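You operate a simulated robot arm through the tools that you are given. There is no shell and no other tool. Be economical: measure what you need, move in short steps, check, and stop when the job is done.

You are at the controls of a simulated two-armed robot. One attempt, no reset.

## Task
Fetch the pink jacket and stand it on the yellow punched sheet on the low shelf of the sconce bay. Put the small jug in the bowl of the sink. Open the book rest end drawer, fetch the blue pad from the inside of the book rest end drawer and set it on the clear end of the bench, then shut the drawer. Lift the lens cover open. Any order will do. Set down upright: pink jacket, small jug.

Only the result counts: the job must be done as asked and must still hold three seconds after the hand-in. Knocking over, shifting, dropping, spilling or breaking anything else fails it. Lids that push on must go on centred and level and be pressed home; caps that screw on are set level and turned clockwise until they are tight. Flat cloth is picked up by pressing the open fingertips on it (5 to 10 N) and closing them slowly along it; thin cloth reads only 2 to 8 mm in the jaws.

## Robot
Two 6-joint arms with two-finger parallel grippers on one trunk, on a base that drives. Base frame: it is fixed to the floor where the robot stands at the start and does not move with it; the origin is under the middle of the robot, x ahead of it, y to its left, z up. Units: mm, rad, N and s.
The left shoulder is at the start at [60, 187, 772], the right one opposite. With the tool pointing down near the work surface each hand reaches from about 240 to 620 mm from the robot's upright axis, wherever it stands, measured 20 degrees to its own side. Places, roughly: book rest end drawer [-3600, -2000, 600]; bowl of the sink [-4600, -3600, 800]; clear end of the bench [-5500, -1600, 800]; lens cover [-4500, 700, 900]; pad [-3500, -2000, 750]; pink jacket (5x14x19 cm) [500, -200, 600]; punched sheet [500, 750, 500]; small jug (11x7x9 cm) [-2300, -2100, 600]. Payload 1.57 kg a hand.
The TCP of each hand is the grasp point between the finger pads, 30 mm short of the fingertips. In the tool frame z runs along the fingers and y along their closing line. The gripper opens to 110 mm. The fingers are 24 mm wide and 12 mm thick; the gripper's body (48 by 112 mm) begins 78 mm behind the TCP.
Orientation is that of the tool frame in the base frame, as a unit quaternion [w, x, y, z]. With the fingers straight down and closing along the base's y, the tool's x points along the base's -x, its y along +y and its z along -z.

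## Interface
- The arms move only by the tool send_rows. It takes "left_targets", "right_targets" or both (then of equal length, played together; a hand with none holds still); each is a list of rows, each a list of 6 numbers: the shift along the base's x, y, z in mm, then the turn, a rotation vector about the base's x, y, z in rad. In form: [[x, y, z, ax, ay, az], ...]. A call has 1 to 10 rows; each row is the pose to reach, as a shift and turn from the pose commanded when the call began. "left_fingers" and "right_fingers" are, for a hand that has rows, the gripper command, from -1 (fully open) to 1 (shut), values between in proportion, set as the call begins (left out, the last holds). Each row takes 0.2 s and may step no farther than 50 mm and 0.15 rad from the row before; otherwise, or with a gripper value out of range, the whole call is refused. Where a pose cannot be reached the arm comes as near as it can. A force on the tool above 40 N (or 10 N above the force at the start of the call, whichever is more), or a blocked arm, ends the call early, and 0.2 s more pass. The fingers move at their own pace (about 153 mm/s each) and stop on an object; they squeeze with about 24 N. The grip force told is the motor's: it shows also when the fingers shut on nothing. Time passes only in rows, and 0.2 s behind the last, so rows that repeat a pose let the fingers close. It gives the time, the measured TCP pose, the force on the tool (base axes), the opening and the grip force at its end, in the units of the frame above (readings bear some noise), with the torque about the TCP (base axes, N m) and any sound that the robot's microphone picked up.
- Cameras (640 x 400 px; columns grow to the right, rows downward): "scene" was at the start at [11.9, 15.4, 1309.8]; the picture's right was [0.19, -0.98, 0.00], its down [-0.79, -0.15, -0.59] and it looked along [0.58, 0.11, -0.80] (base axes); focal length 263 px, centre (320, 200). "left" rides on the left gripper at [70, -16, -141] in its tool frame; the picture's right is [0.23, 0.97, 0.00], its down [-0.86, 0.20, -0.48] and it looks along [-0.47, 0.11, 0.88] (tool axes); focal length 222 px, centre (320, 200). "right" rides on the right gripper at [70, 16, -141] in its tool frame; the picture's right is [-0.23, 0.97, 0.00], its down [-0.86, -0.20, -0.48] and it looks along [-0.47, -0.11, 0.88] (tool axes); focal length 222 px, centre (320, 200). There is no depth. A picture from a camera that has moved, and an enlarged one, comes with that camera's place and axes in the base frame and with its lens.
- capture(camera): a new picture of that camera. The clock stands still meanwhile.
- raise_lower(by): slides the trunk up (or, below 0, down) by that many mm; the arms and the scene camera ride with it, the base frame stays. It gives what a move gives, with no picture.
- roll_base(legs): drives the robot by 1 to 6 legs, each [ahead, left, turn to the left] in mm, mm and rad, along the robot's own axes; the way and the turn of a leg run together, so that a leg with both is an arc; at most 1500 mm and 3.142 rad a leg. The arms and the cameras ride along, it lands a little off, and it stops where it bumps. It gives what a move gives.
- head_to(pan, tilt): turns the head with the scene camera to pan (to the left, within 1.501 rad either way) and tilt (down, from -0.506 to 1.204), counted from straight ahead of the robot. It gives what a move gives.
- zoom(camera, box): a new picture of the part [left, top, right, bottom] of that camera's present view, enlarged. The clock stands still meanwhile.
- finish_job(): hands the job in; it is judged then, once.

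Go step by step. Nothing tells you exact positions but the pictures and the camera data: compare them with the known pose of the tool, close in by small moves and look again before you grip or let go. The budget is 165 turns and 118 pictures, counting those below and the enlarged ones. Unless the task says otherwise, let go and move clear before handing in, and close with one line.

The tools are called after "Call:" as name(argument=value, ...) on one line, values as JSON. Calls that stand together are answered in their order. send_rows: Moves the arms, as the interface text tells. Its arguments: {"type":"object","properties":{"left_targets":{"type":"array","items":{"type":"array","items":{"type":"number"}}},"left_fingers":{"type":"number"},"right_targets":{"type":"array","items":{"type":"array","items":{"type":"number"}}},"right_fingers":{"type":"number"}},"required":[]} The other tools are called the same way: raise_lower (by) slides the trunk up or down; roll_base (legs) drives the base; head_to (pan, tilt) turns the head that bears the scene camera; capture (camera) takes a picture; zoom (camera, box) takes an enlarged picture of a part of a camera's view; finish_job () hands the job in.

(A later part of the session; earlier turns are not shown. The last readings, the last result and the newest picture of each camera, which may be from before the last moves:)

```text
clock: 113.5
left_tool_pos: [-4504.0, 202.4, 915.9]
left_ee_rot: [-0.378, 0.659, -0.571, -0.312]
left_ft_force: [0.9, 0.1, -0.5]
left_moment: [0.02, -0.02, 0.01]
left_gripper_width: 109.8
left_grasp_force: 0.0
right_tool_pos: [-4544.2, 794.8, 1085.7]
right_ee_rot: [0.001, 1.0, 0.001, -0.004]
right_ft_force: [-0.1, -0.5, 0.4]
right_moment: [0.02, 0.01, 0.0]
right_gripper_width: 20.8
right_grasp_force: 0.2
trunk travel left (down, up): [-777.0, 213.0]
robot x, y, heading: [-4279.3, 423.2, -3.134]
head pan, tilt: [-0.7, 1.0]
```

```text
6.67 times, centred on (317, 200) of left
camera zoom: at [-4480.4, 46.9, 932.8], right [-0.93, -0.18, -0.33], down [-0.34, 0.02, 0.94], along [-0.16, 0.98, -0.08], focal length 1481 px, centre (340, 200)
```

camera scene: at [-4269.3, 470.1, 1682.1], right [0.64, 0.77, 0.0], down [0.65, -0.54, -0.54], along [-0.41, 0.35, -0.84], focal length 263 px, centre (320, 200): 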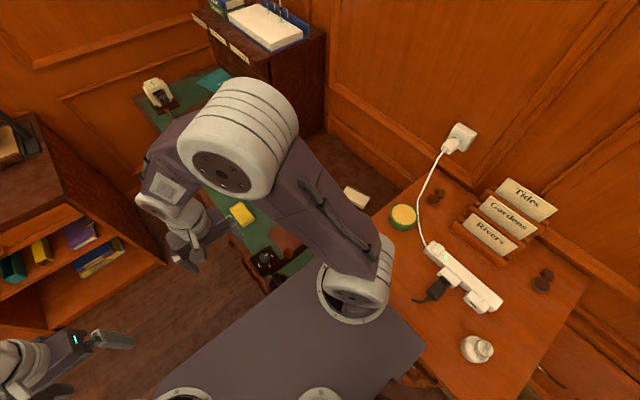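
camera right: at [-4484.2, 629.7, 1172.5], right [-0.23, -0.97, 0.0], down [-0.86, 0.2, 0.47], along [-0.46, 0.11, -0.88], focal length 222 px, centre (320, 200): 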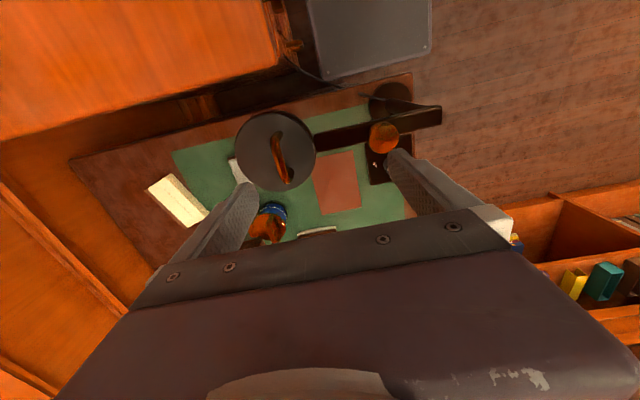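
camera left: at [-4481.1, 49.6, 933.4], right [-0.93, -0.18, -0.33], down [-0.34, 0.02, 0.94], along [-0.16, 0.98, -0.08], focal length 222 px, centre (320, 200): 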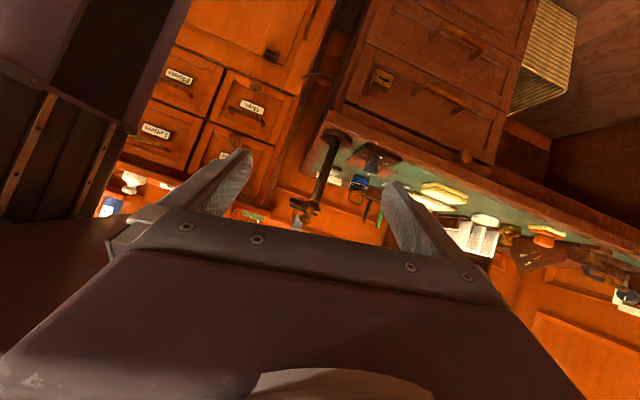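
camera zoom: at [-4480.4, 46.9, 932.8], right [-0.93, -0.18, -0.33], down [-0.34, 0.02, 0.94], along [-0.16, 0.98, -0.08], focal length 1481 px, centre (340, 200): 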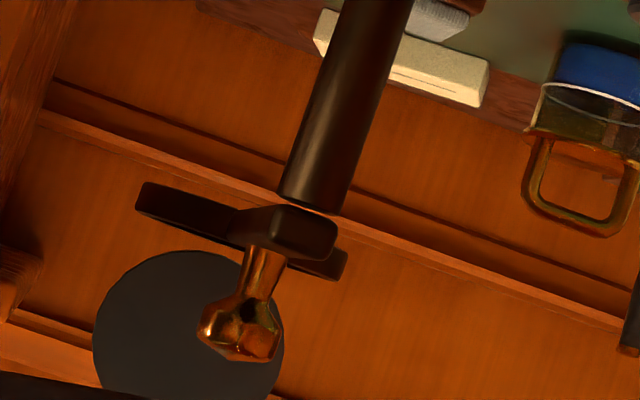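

The lens cover stays open at about 105°. I'll retract both hands to carry poses.

Call:
send_rows(left_targets=[[0, -10, 15, -0.15, 0, 0], [-5, -20, 30, -0.3, 0, 0], [-10, -30, 45, -0.45, 0, 0], [-15, -40, 60, -0.6, 0, 0], [-20, -50, 75, -0.75, 0, 0], [-30, -60, 90, -0.9, 0, 0], [-40, -70, 110, -1.05, 0, 0]], right_targets=[[0, -40, 20, 0, 0, 0], [0, -80, 20, 0, 0, 0], [-10, -125, 20, 0, 0, 0], [-20, -170, 20, 0, 0, 0], [-30, -215, 20, 0, 0, 0], [-40, -260, 20, 0, 0, 0], [-50, -305, 20, 0, 0, 0]])

Call:
send_rows(left_targets=[[0, 0, 10, 0, 0, 0.15], [0, 0, 20, 0, 0, 0.3], [0, 0, 30, 0, 0, 0.45], [0, 0, 40, 0, 0, 0.6], [0, 0, 50, 0, 0, 0.75], [0, 0, 60, 0, 0, 0.9], [0, 0, 70, 0, 0, 1.05], [0, 0, 75, 0, 0, 1.2], [0, 0, 80, 0, 0, 1.35], [0, 0, 80, 0, 0, 1.415]], right_targets=[[-10, -30, 0, 0, 0, 0], [-20, -60, 0, 0, 0, 0], [-20, -60, 0, 0, 0, 0], [-20, -60, 0, 0, 0, 0], [-20, -60, 0, 0, 0, 0], [-20, -60, 0, 0, 0, 0], [-20, -60, 0, 0, 0, 0], [-20, -60, 0, 0, 0, 0], [-20, -60, 0, 0, 0, 0], [-20, -60, 0, 0, 0, 0]], right_fingers=-1)

Call:
zoom(camera="right", box=[40, 40, 300, 202])

```text
clock: 115.2
left_tool_pos: [-4532.9, 139.2, 995.0]
left_ee_rot: [-0.007, 0.76, -0.65, -0.012]
left_ft_force: [-0.9, -0.7, 0.2]
left_moment: [0.02, 0.02, -0.01]
left_gripper_width: 110.2
left_grasp_force: 0.0
left hand out of reach, approached as far as the arm can: row 7
right_tool_pos: [-4596.1, 489.5, 1104.2]
right_ee_rot: [0.001, 1.0, 0.001, -0.003]
right_ft_force: [-0.9, 0.9, 0.0]
right_moment: [-0.02, 0.0, 0.02]
right_gripper_width: 20.9
right_grasp_force: 0.0
trunk travel left (down, up): [-777.0, 213.0]
robot x, y, heading: [-4277.4, 425.7, -3.14]
head pan, tilt: [-0.7, 1.0]
```

```text
clock: 117.3
left_tool_pos: [-4533.8, 142.3, 1036.5]
left_ee_rot: [-0.032, 0.999, 0.0, -0.022]
left_ft_force: [0.3, 0.5, -0.4]
left_moment: [0.02, 0.02, 0.0]
left_gripper_width: 110.2
left_grasp_force: 0.1
left hand out of reach, approached as far as the arm can: row 1, 2, 3, 4, 5, 6, 7, 8, 9, 10
right_tool_pos: [-4615.4, 431.6, 1105.1]
right_ee_rot: [0.003, 1.0, 0.001, -0.003]
right_ft_force: [0.0, -0.2, 0.2]
right_moment: [0.01, 0.01, -0.01]
right_gripper_width: 109.8
right_grasp_force: 0.0
trunk travel left (down, up): [-777.0, 213.0]
robot x, y, heading: [-4278.6, 422.2, -3.139]
head pan, tilt: [-0.7, 1.0]
```

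```text
2.46 times, centred on (170, 121) of right
camera zoom: at [-4544.1, 415.5, 1247.3], right [-0.23, -0.97, 0.01], down [-0.85, 0.2, 0.48], along [-0.47, 0.1, -0.88], focal length 547 px, centre (689, 394)
```

zoom: 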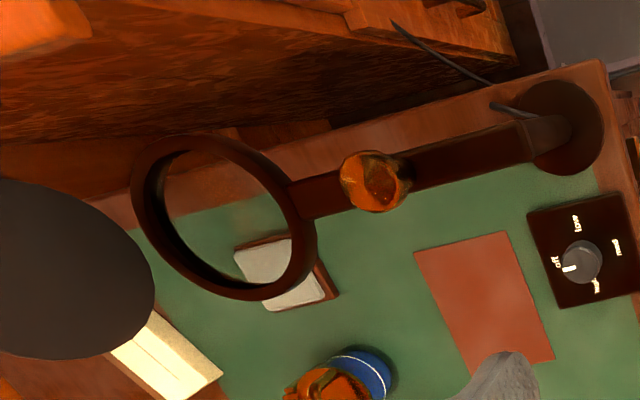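

The cover is open. Now I'll slip out between the desk corner and the floor strip on a diagonal.

Call:
roll_base(legs=[[0, 0, 0.65], [0, -15, 0], [480, 0, 0], [0, 0, 0.92]])

Call:
head_to(pan=0.0, tilt=0.55)

Call:
capture(camera="scene")

```text
clock: 119.7
left_tool_pos: [-4325.1, 32.7, 1036.8]
left_ee_rot: [-0.025, 0.955, 0.294, -0.03]
left_ft_force: [-0.6, 0.2, 0.5]
left_moment: [-0.02, -0.04, -0.02]
left_gripper_width: 110.0
left_grasp_force: 0.1
right_tool_pos: [-4553.4, 226.0, 1104.5]
right_ee_rot: [0.002, 0.955, 0.295, -0.002]
right_ft_force: [0.2, 0.3, 0.4]
right_moment: [0.02, -0.02, 0.02]
right_gripper_width: 109.9
right_grasp_force: 0.1
trunk travel left (down, up): [-777.0, 213.0]
robot x, y, heading: [-4266.0, 411.4, -2.544]
head pan, tilt: [-0.7, 1.0]
stopped in leg 2: the robot was blocked; the commanded pose is now the measured one
```

```text
clock: 120.8
left_tool_pos: [-4322.6, 31.9, 1037.6]
left_ee_rot: [-0.024, 0.955, 0.294, -0.032]
left_ft_force: [0.7, 0.5, 0.0]
left_moment: [0.01, 0.01, -0.03]
left_gripper_width: 110.4
left_grasp_force: 0.0
right_tool_pos: [-4552.5, 227.2, 1105.3]
right_ee_rot: [0.002, 0.955, 0.295, -0.003]
right_ft_force: [0.2, 0.8, 0.8]
right_moment: [0.01, 0.0, 0.03]
right_gripper_width: 110.2
right_grasp_force: 0.1
trunk travel left (down, up): [-777.0, 213.0]
robot x, y, heading: [-4266.3, 410.9, -2.541]
head pan, tilt: [0.0, 0.55]
```

```text
64 pictures are left
camera scene: at [-4291.6, 395.4, 1718.6], right [-0.56, 0.83, 0.0], down [0.43, 0.29, -0.85], along [-0.7, -0.48, -0.52], focal length 263 px, centre (320, 200)
```

scene: 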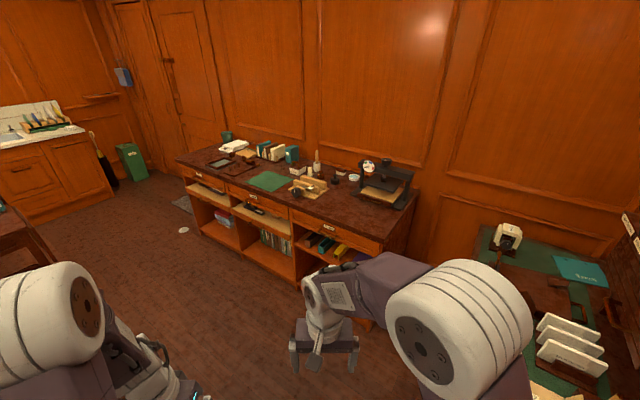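

Call:
roll_base(legs=[[30, 10, 0.08], [420, 0, 0], [0, 0, 0.85]])

Call:
head_to(pan=0.35, tilt=0.6)

Call:
capture(camera="scene")

```text
clock: 126.0
left_tool_pos: [-4343.3, -151.9, 1037.9]
left_ee_rot: [-0.008, 0.726, 0.686, -0.039]
left_ft_force: [0.5, -0.3, -0.3]
left_moment: [0.0, 0.0, -0.02]
left_gripper_width: 109.9
left_grasp_force: 0.0
right_tool_pos: [-4636.9, -214.1, 1104.8]
right_ee_rot: [0.004, 0.726, 0.688, -0.001]
right_ft_force: [-0.1, 0.8, 0.6]
right_moment: [-0.04, -0.01, -0.04]
right_gripper_width: 109.9
right_grasp_force: 0.0
trunk travel left (down, up): [-777.0, 213.0]
robot x, y, heading: [-4610.7, 122.2, -1.624]
head pan, tilt: [0.0, 0.55]
```

```text
clock: 126.9
left_tool_pos: [-4344.2, -150.5, 1038.0]
left_ee_rot: [-0.009, 0.725, 0.687, -0.039]
left_ft_force: [0.8, 0.4, -0.7]
left_moment: [-0.02, 0.02, -0.01]
left_gripper_width: 110.3
left_grasp_force: 0.0
right_tool_pos: [-4636.8, -216.6, 1105.2]
right_ee_rot: [0.004, 0.727, 0.687, -0.001]
right_ft_force: [-0.1, 1.0, -0.1]
right_moment: [-0.04, -0.01, -0.04]
right_gripper_width: 110.1
right_grasp_force: 0.2
trunk travel left (down, up): [-777.0, 213.0]
robot x, y, heading: [-4610.9, 121.1, -1.626]
head pan, tilt: [0.351, 0.6]
```

```text
63 pictures are left
camera scene: at [-4581.5, 100.0, 1714.1], right [-0.96, -0.29, 0.0], down [-0.16, 0.54, -0.83], along [0.24, -0.79, -0.56], focal length 263 px, centre (320, 200)
```

scene: 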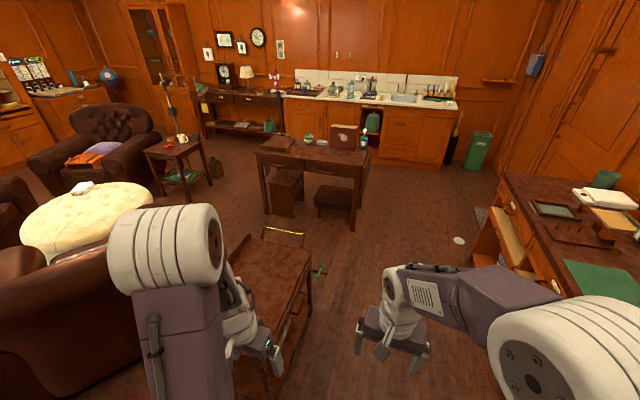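

Call:
zoom(camera="scene", box=[230, 110, 390, 230])

Call:
zoom(camera="scene", box=[130, 70, 290, 190])

```text
3.33 times, centred on (310, 170) of scene
camera zoom: at [-4581.5, 100.0, 1714.1], right [-0.96, -0.29, 0.0], down [-0.16, 0.54, -0.83], along [0.24, -0.79, -0.56], focal length 878 px, centre (353, 300)
```

zoom: 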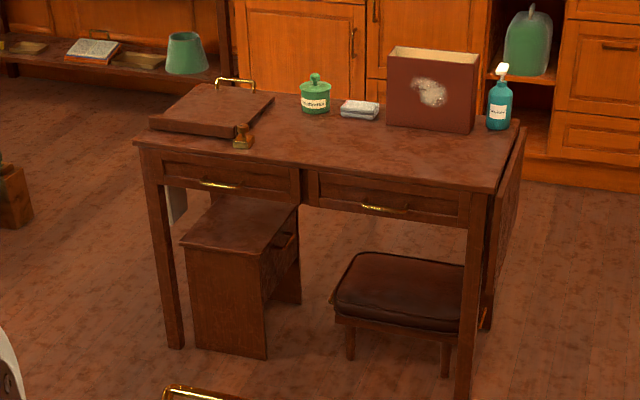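

```text
3.33 times, centred on (210, 130) of scene
camera zoom: at [-4581.5, 100.0, 1714.1], right [-0.96, -0.29, 0.0], down [-0.16, 0.54, -0.83], along [0.24, -0.79, -0.56], focal length 878 px, centre (687, 433)
```

zoom: 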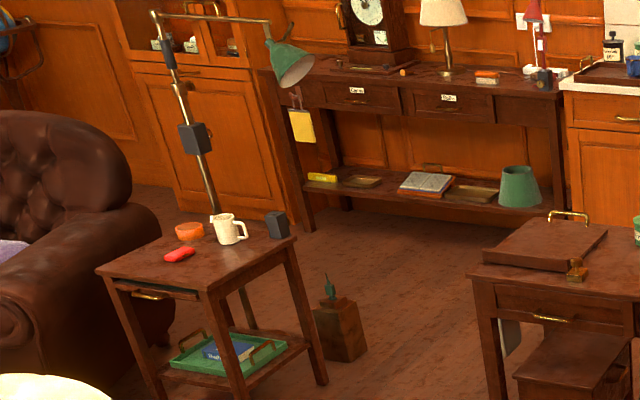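

The desk's left (+x) drawer lies under the book rest; its handle is near (−3592, −1890, 618). I'll drive around the trolley to stand in front of it.

Call:
roll_base(legs=[[0, 0, 0.055], [1440, 0, 0], [0, 950, 0]])

Call:
head_to(pan=0.0, tilt=0.8)

Call:
capture(camera="scene")

```text
clock: 139.2
left_tool_pos: [-3370.1, -1626.1, 1038.1]
left_ee_rot: [-0.007, 0.717, 0.696, -0.039]
left_ft_force: [0.5, 1.0, -0.2]
left_moment: [0.01, 0.03, 0.02]
left_gripper_width: 109.8
left_grasp_force: 0.0
right_tool_pos: [-3662.7, -1697.8, 1105.0]
right_ee_rot: [0.003, 0.718, 0.696, -0.002]
right_ft_force: [-0.5, -0.3, 0.3]
right_moment: [-0.03, -0.02, 0.0]
right_gripper_width: 109.8
right_grasp_force: 0.1
trunk travel left (down, up): [-777.0, 213.0]
robot x, y, heading: [-3645.1, -1356.0, -1.602]
head pan, tilt: [0.351, 0.6]
```

```text
clock: 140.0
left_tool_pos: [-3369.9, -1626.1, 1037.9]
left_ee_rot: [-0.008, 0.717, 0.696, -0.038]
left_ft_force: [0.1, 0.0, 0.0]
left_moment: [-0.01, 0.04, -0.01]
left_gripper_width: 109.7
left_grasp_force: 0.1
right_tool_pos: [-3661.8, -1697.6, 1105.7]
right_ee_rot: [0.003, 0.718, 0.696, -0.002]
right_ft_force: [-0.8, -0.7, -0.4]
right_moment: [0.01, 0.01, 0.01]
right_gripper_width: 109.9
right_grasp_force: 0.2
trunk travel left (down, up): [-777.0, 213.0]
robot x, y, heading: [-3643.7, -1355.7, -1.597]
head pan, tilt: [0.0, 0.799]
```

```text
60 pictures are left
camera scene: at [-3643.9, -1377.7, 1697.3], right [-1.0, 0.03, 0.0], down [0.02, 0.72, -0.7], along [-0.02, -0.7, -0.72], focal length 263 px, centre (320, 200)
```

scene: 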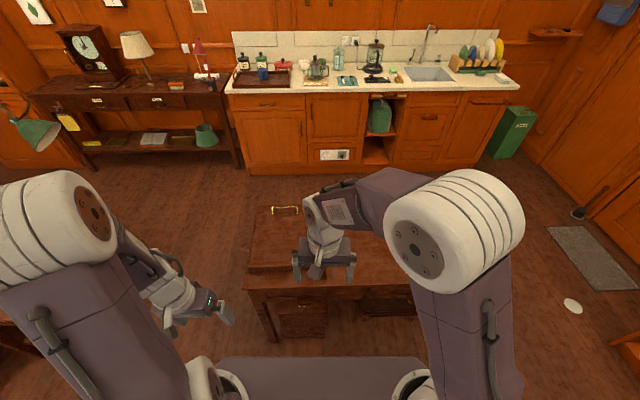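

I'll back off a little, shift so the left hand faces the handle, and lower the trunk to view the drawer front.

Call:
roll_base(legs=[[-80, 0, 0.028], [0, -240, 0]])

Call:
raise_lower(by=-420)

Call:
head_to(pan=0.3, tilt=0.7)

Call:
capture(camera="scene")

```text
clock: 142.5
left_tool_pos: [-3598.0, -1538.9, 1037.2]
left_ee_rot: [-0.008, 0.708, 0.705, -0.039]
left_ft_force: [-0.2, 1.2, -0.3]
left_moment: [-0.05, 0.0, -0.01]
left_gripper_width: 110.0
left_grasp_force: 0.1
right_tool_pos: [-3886.9, -1617.6, 1105.1]
right_ee_rot: [0.004, 0.708, 0.707, -0.003]
right_ft_force: [-0.1, 0.7, -0.3]
right_moment: [-0.03, 0.04, 0.0]
right_gripper_width: 109.7
right_grasp_force: 0.2
trunk travel left (down, up): [-777.0, 213.0]
robot x, y, heading: [-3881.7, -1280.2, -1.567]
head pan, tilt: [0.0, 0.799]
```

```text
refused: -420 is not a number from -400 to 400
```

```text
clock: 143.3
left_tool_pos: [-3598.9, -1538.5, 1037.7]
left_ee_rot: [-0.007, 0.707, 0.706, -0.039]
left_ft_force: [-0.2, 0.5, 0.7]
left_moment: [-0.02, -0.02, 0.05]
left_gripper_width: 109.8
left_grasp_force: 0.0
right_tool_pos: [-3889.0, -1619.4, 1105.3]
right_ee_rot: [0.004, 0.707, 0.707, -0.002]
right_ft_force: [0.4, -0.7, -0.6]
right_moment: [0.01, 0.02, 0.02]
right_gripper_width: 110.1
right_grasp_force: 0.1
trunk travel left (down, up): [-777.0, 213.0]
robot x, y, heading: [-3880.4, -1280.1, -1.57]
head pan, tilt: [0.3, 0.7]
```

```text
59 pictures are left
camera scene: at [-3856.2, -1299.4, 1705.5], right [-0.96, -0.3, 0.0], down [-0.19, 0.62, -0.76], along [0.23, -0.73, -0.64], focal length 263 px, centre (320, 200)
```

scene: 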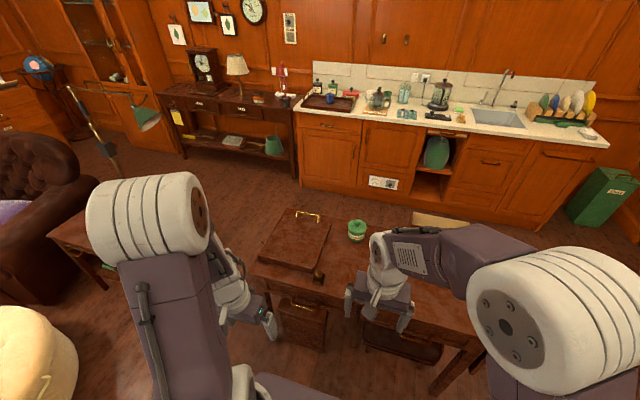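

Call:
raise_lower(by=-380)

Call:
zoom(camera="scene", box=[180, 120, 420, 270])

Call:
capture(camera="left")

```text
clock: 146.9
left_tool_pos: [-3599.5, -1539.5, 657.7]
left_ee_rot: [-0.007, 0.707, 0.706, -0.039]
left_ft_force: [0.0, -0.2, -0.6]
left_moment: [0.0, 0.0, -0.02]
left_gripper_width: 110.0
left_grasp_force: 0.0
right_tool_pos: [-3887.6, -1618.7, 725.7]
right_ee_rot: [0.004, 0.708, 0.707, -0.002]
right_ft_force: [1.1, -0.1, 0.3]
right_moment: [-0.01, -0.02, -0.01]
right_gripper_width: 110.0
right_grasp_force: 0.1
trunk travel left (down, up): [-397.0, 593.0]
robot x, y, heading: [-3876.4, -1277.7, -1.571]
head pan, tilt: [0.3, 0.7]
```

```text
2.67 times, centred on (300, 195) of scene
camera zoom: at [-3855.0, -1299.2, 1325.5], right [-0.96, -0.3, 0.0], down [-0.19, 0.62, -0.76], along [0.23, -0.73, -0.64], focal length 702 px, centre (373, 213)
```

zoom: 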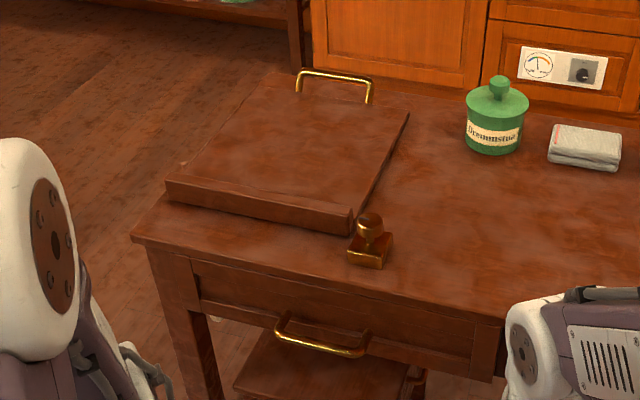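

```text
57 pictures are left
camera left: at [-3606.0, -1463.0, 797.0], right [0.97, 0.22, -0.07], down [0.23, -0.83, 0.5], along [0.05, -0.51, -0.86], focal length 222 px, centre (320, 200)
```

left: 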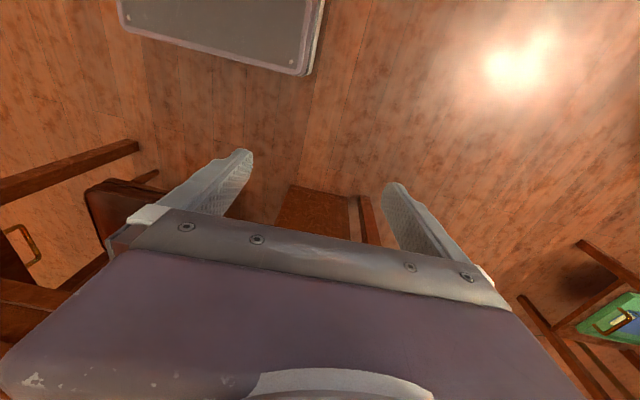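

The drawer has a bow handle at roughly (−3608, −1830, 618). I'll yaw the left hand so it closes vertically, then pitch it forward.

Call:
send_rows(left_targets=[[0, -5, 5, 0, 0, -0.15], [0, -10, 10, 0, 0, -0.3], [0, -15, 15, 0, 0, -0.45], [0, -20, 20, 0, 0, -0.6], [0, -25, 25, 0, 0, -0.75], [0, -30, 30, 0, 0, -0.9], [0, -35, 30, 0, 0, -1.05], [0, -40, 30, 0, 0, -1.2], [0, -45, 30, 0, 0, -1.35], [0, -50, 30, 0, 0, -1.5]])

Call:
send_rows(left_targets=[[0, -10, 0, -0.15, 0, 0], [0, -20, 0, -0.3, 0, 0], [0, -30, 0, -0.45, 0, 0], [0, -40, 0, -0.6, 0, 0], [0, -50, 0, -0.75, 0, 0], [0, -60, 0, -0.9, 0, 0], [0, -70, 0, -1.05, 0, 0]])

```text
clock: 149.1
left_tool_pos: [-3619.0, -1570.0, 642.1]
left_ee_rot: [-0.005, 0.998, 0.034, -0.051]
left_ft_force: [0.0, 0.9, 0.1]
left_moment: [-0.02, 0.03, 0.02]
left_gripper_width: 109.9
left_grasp_force: 0.1
left hand out of reach, approached as far as the arm can: row 2, 3, 4, 5, 6, 7, 8, 9, 10
right_tool_pos: [-3888.5, -1619.7, 725.8]
right_ee_rot: [0.004, 0.707, 0.707, -0.001]
right_ft_force: [-0.2, -0.2, 0.4]
right_moment: [0.0, 0.03, 0.0]
right_gripper_width: 109.8
right_grasp_force: 0.1
trunk travel left (down, up): [-397.0, 593.0]
robot x, y, heading: [-3879.9, -1281.6, -1.577]
head pan, tilt: [0.3, 0.7]
```

```text
clock: 150.7
left_tool_pos: [-3557.1, -1689.6, 709.6]
left_ee_rot: [0.466, 0.883, 0.004, -0.061]
left_ft_force: [-0.7, -0.1, 0.3]
left_moment: [0.03, 0.0, -0.02]
left_gripper_width: 110.4
left_grasp_force: 0.0
left hand out of reach, approached as far as the arm can: row 2, 3, 4, 5, 6, 7
right_tool_pos: [-3889.4, -1619.7, 724.1]
right_ee_rot: [0.004, 0.707, 0.707, -0.001]
right_ft_force: [-0.8, 0.6, 0.0]
right_moment: [-0.02, -0.02, -0.02]
right_gripper_width: 110.1
right_grasp_force: 0.0
trunk travel left (down, up): [-397.0, 593.0]
robot x, y, heading: [-3878.1, -1279.5, -1.564]
head pan, tilt: [0.3, 0.7]
```

The hand is pitched ~55° forward with vertical closing. I'll lower the trunk and shift to face the handle, then look.

Call:
raise_lower(by=-85)

Call:
roll_base(legs=[[0, -48, 0]])

Call:
send_rows(left_targets=[[0, 0, 0, 0, 0, 0], [0, 0, 0, 0, 0, 0]], left_fingers=0.1)

Call:
capture(camera="left")

Call:
zoom(camera="scene", box=[180, 120, 420, 270])

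```text
clock: 151.9
left_tool_pos: [-3557.2, -1688.6, 624.2]
left_ee_rot: [0.466, 0.883, 0.004, -0.061]
left_ft_force: [0.0, -0.2, 0.3]
left_moment: [0.02, -0.02, 0.02]
left_gripper_width: 110.1
left_grasp_force: 0.1
right_tool_pos: [-3889.1, -1619.6, 640.9]
right_ee_rot: [0.003, 0.707, 0.707, -0.002]
right_ft_force: [0.8, 0.0, 0.3]
right_moment: [-0.01, 0.0, 0.01]
right_gripper_width: 109.8
right_grasp_force: 0.2
trunk travel left (down, up): [-312.0, 678.0]
robot x, y, heading: [-3878.5, -1278.3, -1.571]
head pan, tilt: [0.3, 0.7]
```

```text
clock: 152.9
left_tool_pos: [-3604.7, -1688.7, 624.6]
left_ee_rot: [0.465, 0.883, 0.004, -0.06]
left_ft_force: [-0.5, 0.4, 0.9]
left_moment: [0.02, -0.03, -0.01]
left_gripper_width: 109.9
left_grasp_force: 0.0
right_tool_pos: [-3936.7, -1619.1, 640.4]
right_ee_rot: [0.004, 0.707, 0.707, -0.001]
right_ft_force: [-1.1, -0.9, -0.3]
right_moment: [-0.01, -0.03, -0.01]
right_gripper_width: 109.8
right_grasp_force: 0.1
trunk travel left (down, up): [-312.0, 678.0]
robot x, y, heading: [-3928.7, -1280.6, -1.572]
head pan, tilt: [0.3, 0.7]
```

```text
clock: 153.5
left_tool_pos: [-3604.5, -1688.2, 623.3]
left_ee_rot: [0.466, 0.883, 0.005, -0.061]
left_ft_force: [-0.5, 0.2, -0.2]
left_moment: [-0.01, -0.02, 0.01]
left_gripper_width: 49.4
left_grasp_force: 0.1
right_tool_pos: [-3936.6, -1619.7, 640.6]
right_ee_rot: [0.004, 0.707, 0.708, -0.001]
right_ft_force: [-0.4, 0.2, -0.1]
right_moment: [0.01, -0.01, 0.02]
right_gripper_width: 109.6
right_grasp_force: 0.2
trunk travel left (down, up): [-312.0, 678.0]
robot x, y, heading: [-3928.8, -1279.2, -1.572]
head pan, tilt: [0.3, 0.7]
```

```text
56 pictures are left
camera left: at [-3523.2, -1566.5, 682.2], right [0.29, -0.56, 0.77], down [-0.79, 0.32, 0.53], along [-0.55, -0.76, -0.35], focal length 222 px, centre (320, 200)
```

left: 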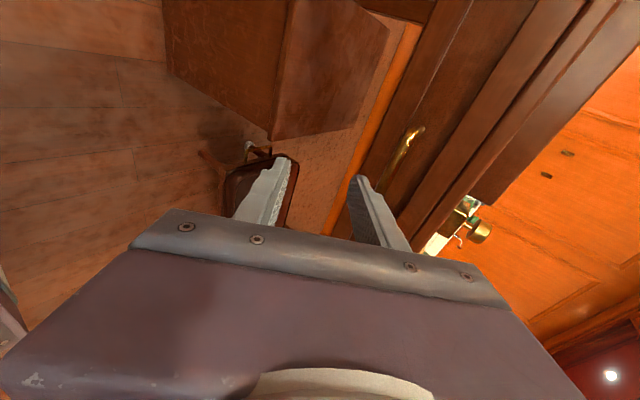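

```text
2.67 times, centred on (300, 195) of scene
camera zoom: at [-3903.7, -1299.3, 1240.5], right [-0.96, -0.3, 0.0], down [-0.19, 0.62, -0.76], along [0.23, -0.73, -0.64], focal length 702 px, centre (373, 213)
```

zoom: 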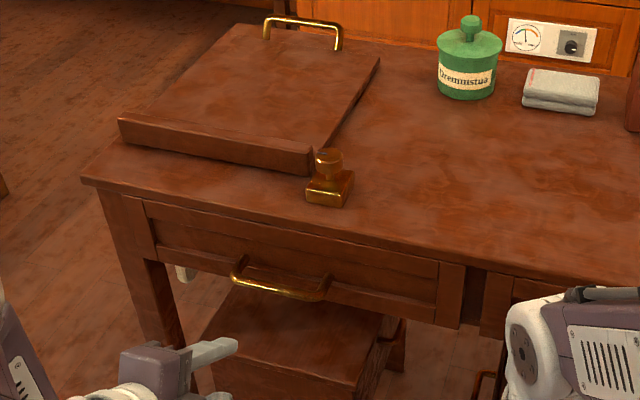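

The handle bar triangulates to x −3564…−3683, y≈−1813, z≈646. I'll raise slightly and approach along the finger direction.

Call:
raise_lower(by=72)

Call:
roll_base(legs=[[50, -8, 0]])

Call:
send_rows(left_targets=[[-2, -16, -11, 0, 0, 0], [-4, -33, -22, 0, 0, 0]])

Call:
capture(camera="left")

Call:
zoom(camera="scene", box=[180, 140, 420, 290])

```text
clock: 154.6
left_tool_pos: [-3605.5, -1689.0, 696.5]
left_ee_rot: [0.466, 0.883, 0.004, -0.061]
left_ft_force: [-0.3, 0.2, 0.0]
left_moment: [0.0, 0.02, 0.02]
left_gripper_width: 49.5
left_grasp_force: 0.0
right_tool_pos: [-3937.9, -1619.1, 712.4]
right_ee_rot: [0.004, 0.707, 0.707, -0.001]
right_ft_force: [0.1, -0.6, 0.4]
right_moment: [-0.02, -0.01, -0.03]
right_gripper_width: 109.9
right_grasp_force: 0.1
trunk travel left (down, up): [-384.0, 606.0]
robot x, y, heading: [-3930.3, -1279.3, -1.572]
head pan, tilt: [0.3, 0.7]
```

```text
clock: 155.5
left_tool_pos: [-3614.3, -1739.6, 695.7]
left_ee_rot: [0.465, 0.883, 0.005, -0.061]
left_ft_force: [-0.2, -0.1, -0.6]
left_moment: [0.03, 0.02, 0.0]
left_gripper_width: 49.5
left_grasp_force: 0.1
right_tool_pos: [-3944.4, -1670.0, 711.6]
right_ee_rot: [0.004, 0.707, 0.707, 0.0]
right_ft_force: [0.2, -0.4, -0.5]
right_moment: [0.03, 0.03, -0.02]
right_gripper_width: 110.0
right_grasp_force: 0.1
trunk travel left (down, up): [-384.0, 606.0]
robot x, y, heading: [-3936.8, -1329.8, -1.571]
head pan, tilt: [0.3, 0.7]
```

```text
clock: 156.1
left_tool_pos: [-3618.0, -1773.8, 673.0]
left_ee_rot: [0.465, 0.883, 0.004, -0.061]
left_ft_force: [0.8, -1.3, -0.3]
left_moment: [-0.02, 0.01, 0.02]
left_gripper_width: 49.6
left_grasp_force: 0.1
right_tool_pos: [-3945.4, -1669.9, 711.1]
right_ee_rot: [0.004, 0.707, 0.707, -0.001]
right_ft_force: [-1.2, -0.7, 0.4]
right_moment: [-0.01, -0.02, 0.02]
right_gripper_width: 110.1
right_grasp_force: 0.0
trunk travel left (down, up): [-384.0, 606.0]
robot x, y, heading: [-3936.2, -1328.8, -1.576]
head pan, tilt: [0.3, 0.7]
```

```text
54 pictures are left
camera left: at [-3535.6, -1651.3, 732.8], right [0.29, -0.56, 0.77], down [-0.79, 0.32, 0.53], along [-0.55, -0.76, -0.35], focal length 222 px, centre (320, 200)
```

left: 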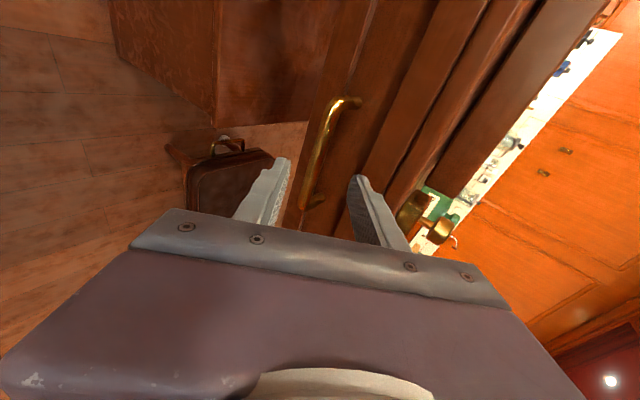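

```text
2.67 times, centred on (300, 215) of scene
camera zoom: at [-3911.8, -1350.0, 1312.5], right [-0.96, -0.3, 0.0], down [-0.19, 0.62, -0.76], along [0.23, -0.73, -0.64], focal length 702 px, centre (373, 160)
```

zoom: 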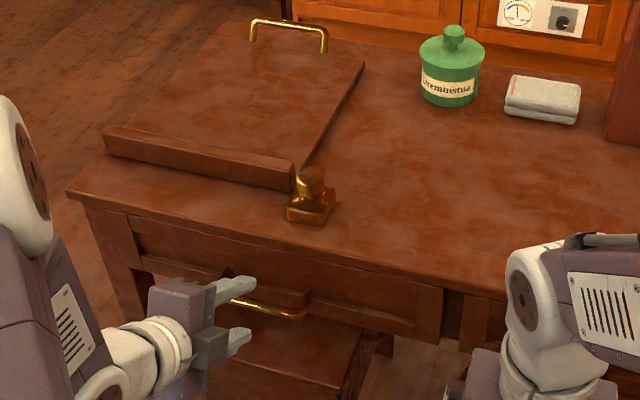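

The bar lies between the fingertips. I'll advance and close on it.

Call:
send_rows(left_targets=[[-1, -12, -8, 0, 0, 0], [-2, -24, -16, 0, 0, 0], [-3, -36, -24, 0, 0, 0]])

Call:
send_rows(left_targets=[[0, 0, 0, 0, 0, 0], [0, 0, 0, 0, 0, 0], [0, 0, 0, 0, 0, 0]], left_fingers=1)

Call:
capture(camera="left")

```text
clock: 156.9
left_tool_pos: [-3621.1, -1807.9, 649.6]
left_ee_rot: [0.466, 0.883, 0.005, -0.061]
left_ft_force: [-1.1, -0.2, -0.2]
left_moment: [-0.01, 0.0, -0.02]
left_gripper_width: 49.3
left_grasp_force: 0.0
right_tool_pos: [-3945.8, -1670.3, 712.1]
right_ee_rot: [0.004, 0.707, 0.707, -0.001]
right_ft_force: [-0.3, 0.7, 1.0]
right_moment: [-0.01, -0.01, 0.02]
right_gripper_width: 110.0
right_grasp_force: 0.0
trunk travel left (down, up): [-384.0, 606.0]
robot x, y, heading: [-3937.4, -1330.2, -1.575]
head pan, tilt: [0.3, 0.7]
```

```text
clock: 157.7
left_tool_pos: [-3620.9, -1804.8, 647.4]
left_ee_rot: [0.461, 0.885, 0.005, -0.062]
left_ft_force: [-3.8, 19.8, -25.9]
left_moment: [0.42, -0.69, -0.43]
left_gripper_width: 14.0
left_grasp_force: 30.4
right_tool_pos: [-3943.9, -1670.5, 711.3]
right_ee_rot: [0.003, 0.707, 0.707, -0.002]
right_ft_force: [-0.1, 0.7, 0.3]
right_moment: [-0.01, 0.01, 0.0]
right_gripper_width: 109.7
right_grasp_force: 0.1
trunk travel left (down, up): [-384.0, 606.0]
robot x, y, heading: [-3936.9, -1329.6, -1.567]
head pan, tilt: [0.3, 0.7]
```

```text
52 pictures are left
camera left: at [-3538.6, -1684.3, 706.4], right [0.29, -0.57, 0.77], down [-0.78, 0.32, 0.53], along [-0.55, -0.76, -0.36], focal length 222 px, centre (320, 200)
```

left: 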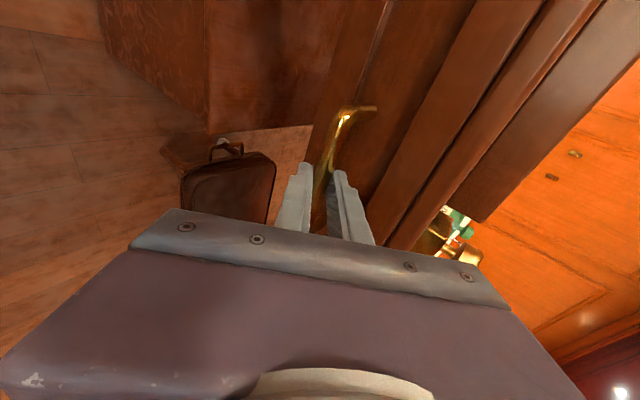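

Call:
send_rows(left_targets=[[0, 2, -2.5, 0, 0, 0], [0, 5, -4, 0, 0, 0], [0, 12, -4, 0, 0, 0], [0, 22, -4, 0, 0, 0]])

Call:
roll_base(legs=[[-90, 0, 0]])

Call:
zoom(camera="scene", box=[180, 140, 420, 290])

```text
clock: 158.8
left_tool_pos: [-3620.5, -1790.5, 646.6]
left_ee_rot: [0.454, 0.888, 0.001, -0.065]
left_ft_force: [-1.5, 0.2, -14.5]
left_moment: [0.19, -1.16, 0.19]
left_gripper_width: 13.7
left_grasp_force: 30.2
left hand out of reach, approached as far as the arm can: row 3, 4
right_tool_pos: [-3945.7, -1670.2, 713.2]
right_ee_rot: [0.003, 0.707, 0.707, -0.002]
right_ft_force: [-0.6, 0.5, -0.8]
right_moment: [-0.02, -0.01, -0.04]
right_gripper_width: 110.2
right_grasp_force: 0.1
trunk travel left (down, up): [-384.0, 606.0]
robot x, y, heading: [-3939.2, -1332.1, -1.571]
head pan, tilt: [0.3, 0.7]
stopped in row 4 (left hand): the force on the tool passed its limit (the readings are from after the stop); the commanded pose is now the measured one
```

```text
clock: 159.8
left_tool_pos: [-3621.1, -1703.7, 648.5]
left_ee_rot: [0.456, 0.887, 0.001, -0.065]
left_ft_force: [-3.3, 1.0, -22.5]
left_moment: [0.31, -0.76, -0.36]
left_gripper_width: 13.9
left_grasp_force: 30.6
right_tool_pos: [-3945.2, -1580.5, 711.9]
right_ee_rot: [0.003, 0.708, 0.706, -0.002]
right_ft_force: [-0.2, -0.2, -0.5]
right_moment: [-0.05, 0.0, -0.03]
right_gripper_width: 110.0
right_grasp_force: 0.0
trunk travel left (down, up): [-384.0, 606.0]
robot x, y, heading: [-3935.8, -1241.4, -1.571]
head pan, tilt: [0.3, 0.7]
```

```text
2.67 times, centred on (300, 215) of scene
camera zoom: at [-3910.9, -1261.5, 1312.3], right [-0.96, -0.29, 0.0], down [-0.19, 0.62, -0.76], along [0.22, -0.73, -0.65], focal length 702 px, centre (373, 160)
```

zoom: 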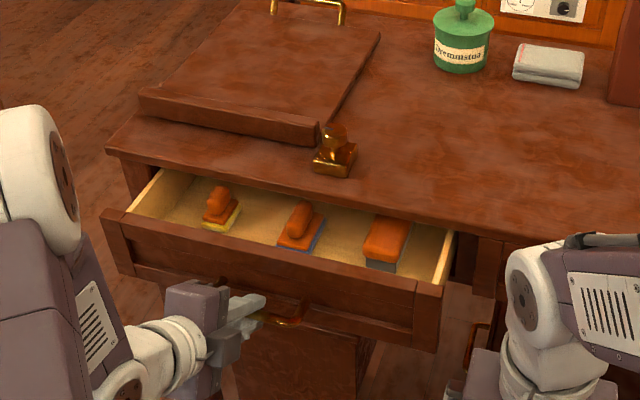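

The drawer opens: three wooden-handled pads are inside (yellow, blue in the middle, grey). I'll pull it a bit further.

Call:
roll_base(legs=[[-70, 0, 0]])

Call:
zoom(camera="scene", box=[200, 140, 400, 265])

```text
clock: 160.9
left_tool_pos: [-3621.6, -1660.3, 647.2]
left_ee_rot: [0.454, 0.888, 0.003, -0.068]
left_ft_force: [0.4, 0.1, -21.2]
left_moment: [0.22, -1.22, 0.25]
left_gripper_width: 14.1
left_grasp_force: 30.5
right_tool_pos: [-3943.3, -1542.1, 715.3]
right_ee_rot: [0.007, 0.705, 0.709, -0.006]
right_ft_force: [0.2, -1.0, 0.0]
right_moment: [-0.01, 0.02, 0.0]
right_gripper_width: 109.9
right_grasp_force: 0.0
trunk travel left (down, up): [-384.0, 606.0]
robot x, y, heading: [-3938.9, -1206.8, -1.57]
head pan, tilt: [0.3, 0.7]
stopped in leg 1: the robot was blocked; the commanded pose is now the measured one
```

```text
3.20 times, centred on (300, 202) of scene
camera zoom: at [-3910.6, -1230.7, 1312.1], right [-0.95, -0.3, 0.0], down [-0.19, 0.62, -0.76], along [0.23, -0.73, -0.65], focal length 843 px, centre (384, 192)
```

zoom: 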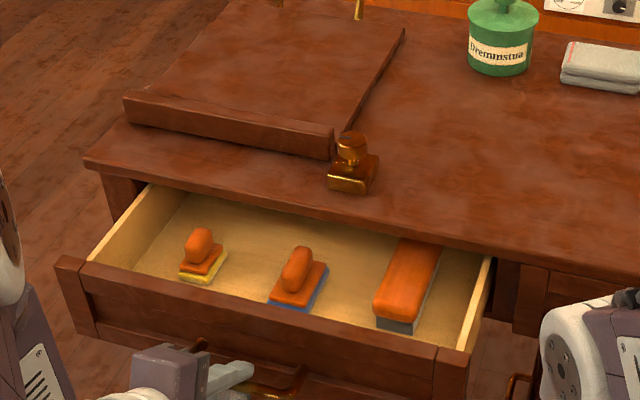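

The drawer is at its stop. The blue pad sits near (−3628, −1812). I'll release the handle, back the left hand off, and shift the base so the right (downward) hand is above the pad.

Call:
send_rows(left_targets=[[0, 0, 0, 0, 0, 0], [0, 0, 0, 0, 0, 0]], left_fingers=0.3)

Call:
send_rows(left_targets=[[1, 12, 8, 0, 0, 0], [3, 25, 17, 0, 0, 0], [5, 41, 28, 0, 0, 0], [8, 66, 45, 0, 0, 0]])

Call:
raise_lower(by=130)

Call:
roll_base(legs=[[0, 430, 0]])

Call:
head_to(pan=-0.15, tilt=0.8)

Call:
capture(camera="scene")

```text
clock: 161.5
left_tool_pos: [-3621.6, -1663.1, 650.0]
left_ee_rot: [0.457, 0.887, 0.001, -0.067]
left_ft_force: [0.8, 0.2, -0.4]
left_moment: [-0.01, -0.01, -0.01]
left_gripper_width: 38.6
left_grasp_force: 0.1
right_tool_pos: [-3944.2, -1544.5, 714.1]
right_ee_rot: [0.006, 0.705, 0.709, -0.004]
right_ft_force: [0.7, -0.9, -0.7]
right_moment: [0.02, 0.0, 0.01]
right_gripper_width: 110.4
right_grasp_force: 0.0
trunk travel left (down, up): [-384.0, 606.0]
robot x, y, heading: [-3936.2, -1209.8, -1.569]
head pan, tilt: [0.3, 0.7]
```

```text
clock: 162.5
left_tool_pos: [-3605.7, -1602.0, 693.1]
left_ee_rot: [0.457, 0.887, 0.0, -0.068]
left_ft_force: [-0.5, 0.2, 0.6]
left_moment: [-0.03, 0.0, 0.05]
left_gripper_width: 38.4
left_grasp_force: 0.0
left hand out of reach, approached as far as the arm can: row 4
right_tool_pos: [-3943.1, -1544.3, 713.8]
right_ee_rot: [0.006, 0.706, 0.708, -0.003]
right_ft_force: [0.0, 0.7, 0.0]
right_moment: [-0.01, 0.02, 0.02]
right_gripper_width: 110.0
right_grasp_force: 0.0
trunk travel left (down, up): [-384.0, 606.0]
robot x, y, heading: [-3938.7, -1209.0, -1.566]
head pan, tilt: [0.3, 0.7]
```

```text
clock: 164.0
left_tool_pos: [-3606.0, -1602.6, 822.0]
left_ee_rot: [0.456, 0.887, 0.0, -0.067]
left_ft_force: [0.6, 0.2, -0.6]
left_moment: [0.01, 0.01, 0.01]
left_gripper_width: 38.4
left_grasp_force: 0.1
right_tool_pos: [-3943.3, -1544.7, 844.2]
right_ee_rot: [0.006, 0.706, 0.709, -0.004]
right_ft_force: [-0.5, -0.3, -0.4]
right_moment: [0.01, -0.04, -0.04]
right_gripper_width: 110.1
right_grasp_force: 0.1
trunk travel left (down, up): [-514.0, 476.0]
robot x, y, heading: [-3936.6, -1210.3, -1.563]
head pan, tilt: [0.3, 0.7]
```

```text
clock: 166.6
left_tool_pos: [-3179.6, -1594.2, 822.4]
left_ee_rot: [0.457, 0.887, 0.002, -0.066]
left_ft_force: [-0.4, 0.2, -1.0]
left_moment: [0.02, 0.02, -0.02]
left_gripper_width: 38.4
left_grasp_force: 0.0
right_tool_pos: [-3517.7, -1538.7, 845.0]
right_ee_rot: [0.007, 0.704, 0.71, -0.004]
right_ft_force: [-0.2, 1.1, -0.4]
right_moment: [0.0, 0.04, 0.01]
right_gripper_width: 110.0
right_grasp_force: 0.1
trunk travel left (down, up): [-514.0, 476.0]
robot x, y, heading: [-3513.3, -1202.8, -1.559]
head pan, tilt: [0.3, 0.7]
```

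```text
clock: 167.5
left_tool_pos: [-3180.8, -1594.4, 823.4]
left_ee_rot: [0.457, 0.887, 0.003, -0.066]
left_ft_force: [0.4, 0.0, -0.1]
left_moment: [0.03, 0.0, -0.03]
left_gripper_width: 38.6
left_grasp_force: 0.1
right_tool_pos: [-3518.6, -1538.3, 845.1]
right_ee_rot: [0.007, 0.704, 0.71, -0.005]
right_ft_force: [-0.7, -0.9, -0.2]
right_moment: [0.0, -0.02, 0.03]
right_gripper_width: 109.8
right_grasp_force: 0.0
trunk travel left (down, up): [-514.0, 476.0]
robot x, y, heading: [-3510.3, -1203.5, -1.567]
head pan, tilt: [-0.15, 0.799]
```

```text
49 pictures are left
camera scene: at [-3525.2, -1222.4, 1434.3], right [-0.99, 0.14, 0.0], down [0.1, 0.71, -0.7], along [-0.1, -0.69, -0.72], focal length 263 px, centre (320, 200)
```

scene: 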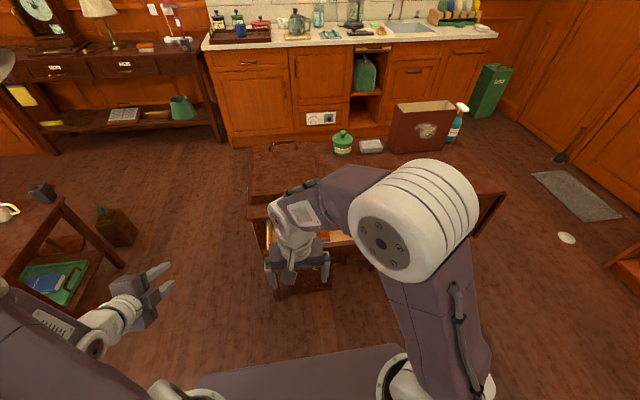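

Call:
roll_base(legs=[[130, -40, 0]])

Call:
send_rows(right_targets=[[-20, -30, -10, 0, 0, 0], [-40, -60, -20, 0, 0, 0], [-60, -80, -30, 0, 0, 0]])

Call:
capture(camera="right")

```text
clock: 168.8
left_tool_pos: [-3219.2, -1724.2, 823.3]
left_ee_rot: [0.458, 0.887, 0.003, -0.065]
left_ft_force: [-0.5, 0.0, 0.7]
left_moment: [0.0, -0.01, 0.0]
left_gripper_width: 38.5
left_grasp_force: 0.1
right_tool_pos: [-3557.4, -1668.5, 843.8]
right_ee_rot: [0.006, 0.703, 0.711, -0.003]
right_ft_force: [-0.6, 0.1, 0.2]
right_moment: [0.08, 0.0, 0.02]
right_gripper_width: 109.8
right_grasp_force: 0.0
trunk travel left (down, up): [-514.0, 476.0]
robot x, y, heading: [-3551.7, -1336.0, -1.555]
head pan, tilt: [-0.15, 0.799]
```

```text
clock: 169.7
left_tool_pos: [-3218.0, -1724.1, 823.5]
left_ee_rot: [0.457, 0.887, 0.004, -0.065]
left_ft_force: [0.6, -0.8, 0.3]
left_moment: [-0.02, 0.01, -0.01]
left_gripper_width: 38.7
left_grasp_force: 0.1
right_tool_pos: [-3616.8, -1748.2, 813.6]
right_ee_rot: [0.007, 0.703, 0.711, -0.004]
right_ft_force: [0.1, -1.1, 0.5]
right_moment: [0.03, -0.02, -0.02]
right_gripper_width: 110.0
right_grasp_force: 0.0
trunk travel left (down, up): [-514.0, 476.0]
robot x, y, heading: [-3550.8, -1330.5, -1.556]
head pan, tilt: [-0.15, 0.799]
```

```text
48 pictures are left
camera right: at [-3602.3, -1677.4, 956.1], right [0.98, -0.21, 0.01], down [-0.19, -0.85, 0.49], along [-0.1, -0.48, -0.87], focal length 222 px, centre (320, 200)
```

right: 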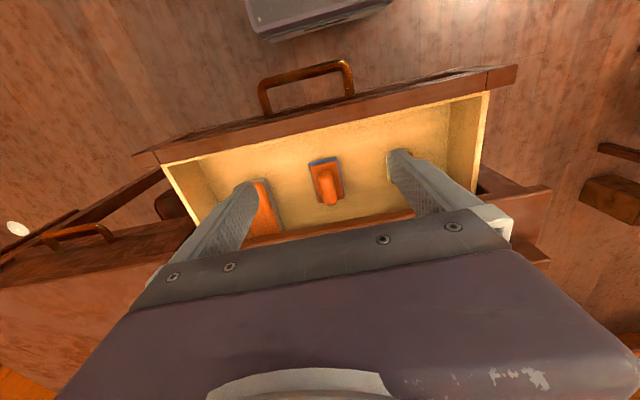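

Call:
send_rows(right_targets=[[-2, -30, -30, 0, 0, 0], [-3, -62, -70, 0, 0, 0]], right_fingers=-0.3)

Call:
capture(camera="right")

Call:
zoom(camera="right", box=[220, 100, 420, 225])

```text
refused: row 2 steps farther than a row can; nothing moved
```

```text
47 pictures are left
camera right: at [-3602.3, -1677.4, 956.1], right [0.98, -0.21, 0.01], down [-0.19, -0.85, 0.49], along [-0.1, -0.48, -0.87], focal length 222 px, centre (320, 200)
```

right: 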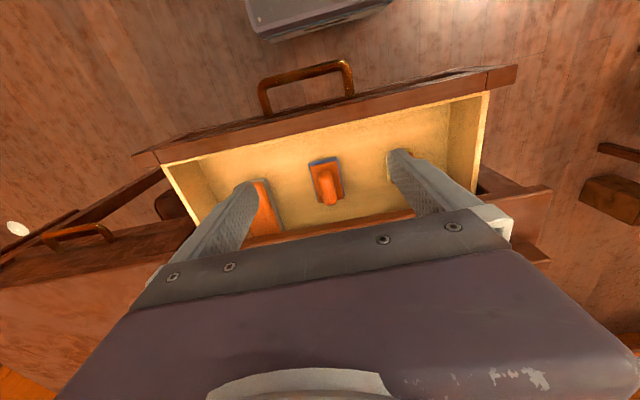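

```text
3.20 times, centred on (320, 162) of right
camera zoom: at [-3602.3, -1677.4, 956.1], right [0.98, -0.21, 0.01], down [-0.19, -0.85, 0.49], along [-0.1, -0.48, -0.87], focal length 711 px, centre (320, 320)
```

zoom: 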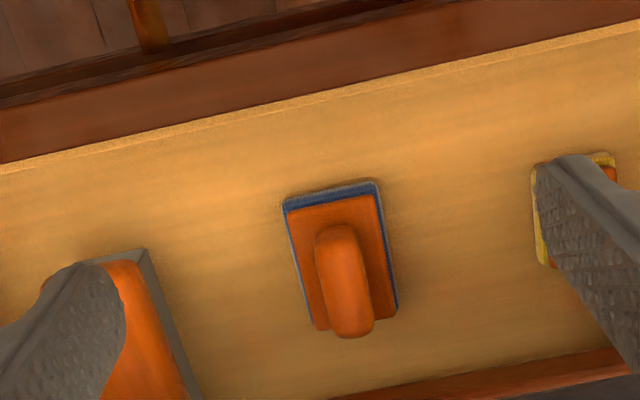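

Call:
send_rows(right_targets=[[-1, -22, -25, 0, 0, 0], [-2, -42, -50, 0, 0, 0], [-3, -62, -75, 0, 0, 0]], right_fingers=-0.3)

Call:
zoom(camera="right", box=[220, 100, 420, 225])

```text
clock: 170.4
left_tool_pos: [-3218.4, -1724.0, 822.9]
left_ee_rot: [0.456, 0.888, 0.003, -0.066]
left_ft_force: [-0.1, 0.3, 0.2]
left_moment: [0.01, 0.03, -0.02]
left_gripper_width: 38.4
left_grasp_force: 0.0
right_tool_pos: [-3619.0, -1811.4, 740.5]
right_ee_rot: [0.006, 0.703, 0.711, -0.002]
right_ft_force: [-0.9, 0.6, -0.1]
right_moment: [0.02, 0.02, 0.06]
right_gripper_width: 71.4
right_grasp_force: 0.0
trunk travel left (down, up): [-514.0, 476.0]
robot x, y, heading: [-3551.8, -1339.6, -1.559]
head pan, tilt: [-0.15, 0.799]
```

```text
3.20 times, centred on (320, 162) of right
camera zoom: at [-3603.8, -1739.9, 881.1], right [0.98, -0.21, 0.01], down [-0.19, -0.85, 0.49], along [-0.1, -0.48, -0.87], focal length 711 px, centre (320, 320)
```

zoom: 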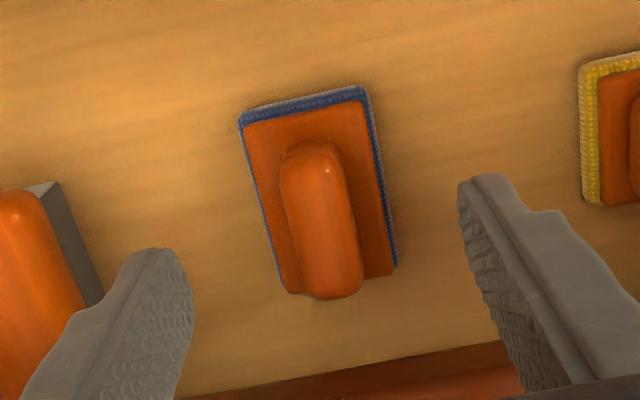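

Call:
send_rows(right_targets=[[-1, -6, -35, 0, 0, 0], [-2, -12, -65, 0, 0, 0], [-2, -12, -82, 0, 0, 0], [-2, -12, -95, 0, 0, 0]])

Call:
send_rows(right_targets=[[0, 0, 0, 0, 0, 0], [0, 0, 0, 0, 0, 0], [0, 0, 0, 0, 0, 0]], right_fingers=1)

Call:
zoom(camera="right", box=[220, 100, 420, 225])

```text
clock: 171.4
left_tool_pos: [-3218.2, -1724.0, 824.1]
left_ee_rot: [0.457, 0.887, 0.004, -0.066]
left_ft_force: [0.3, -0.3, -0.4]
left_moment: [0.03, 0.01, 0.01]
left_gripper_width: 38.5
left_grasp_force: 0.1
right_tool_pos: [-3621.9, -1821.7, 645.0]
right_ee_rot: [0.006, 0.703, 0.711, -0.004]
right_ft_force: [-0.8, 0.5, 0.3]
right_moment: [-0.01, 0.04, 0.0]
right_gripper_width: 71.4
right_grasp_force: 0.1
trunk travel left (down, up): [-514.0, 476.0]
robot x, y, heading: [-3552.6, -1333.7, -1.555]
head pan, tilt: [-0.15, 0.799]
```

```text
clock: 172.2
left_tool_pos: [-3217.3, -1723.4, 823.8]
left_ee_rot: [0.457, 0.887, 0.003, -0.066]
left_ft_force: [-0.3, -0.4, -0.5]
left_moment: [0.03, 0.04, -0.01]
left_gripper_width: 38.6
left_grasp_force: 0.0
right_tool_pos: [-3622.3, -1819.7, 646.1]
right_ee_rot: [0.007, 0.702, 0.712, -0.004]
right_ft_force: [0.4, 0.2, 0.2]
right_moment: [-0.03, 0.03, -0.03]
right_gripper_width: 49.3
right_grasp_force: 23.4
trunk travel left (down, up): [-514.0, 476.0]
robot x, y, heading: [-3554.9, -1332.7, -1.557]
head pan, tilt: [-0.15, 0.799]
```

```text
3.20 times, centred on (320, 162) of right
camera zoom: at [-3606.6, -1749.7, 787.3], right [0.98, -0.21, 0.01], down [-0.19, -0.85, 0.49], along [-0.1, -0.48, -0.87], focal length 711 px, centre (320, 320)
```

zoom: 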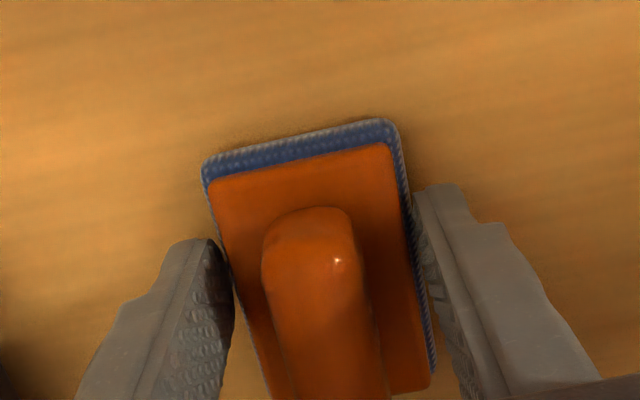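

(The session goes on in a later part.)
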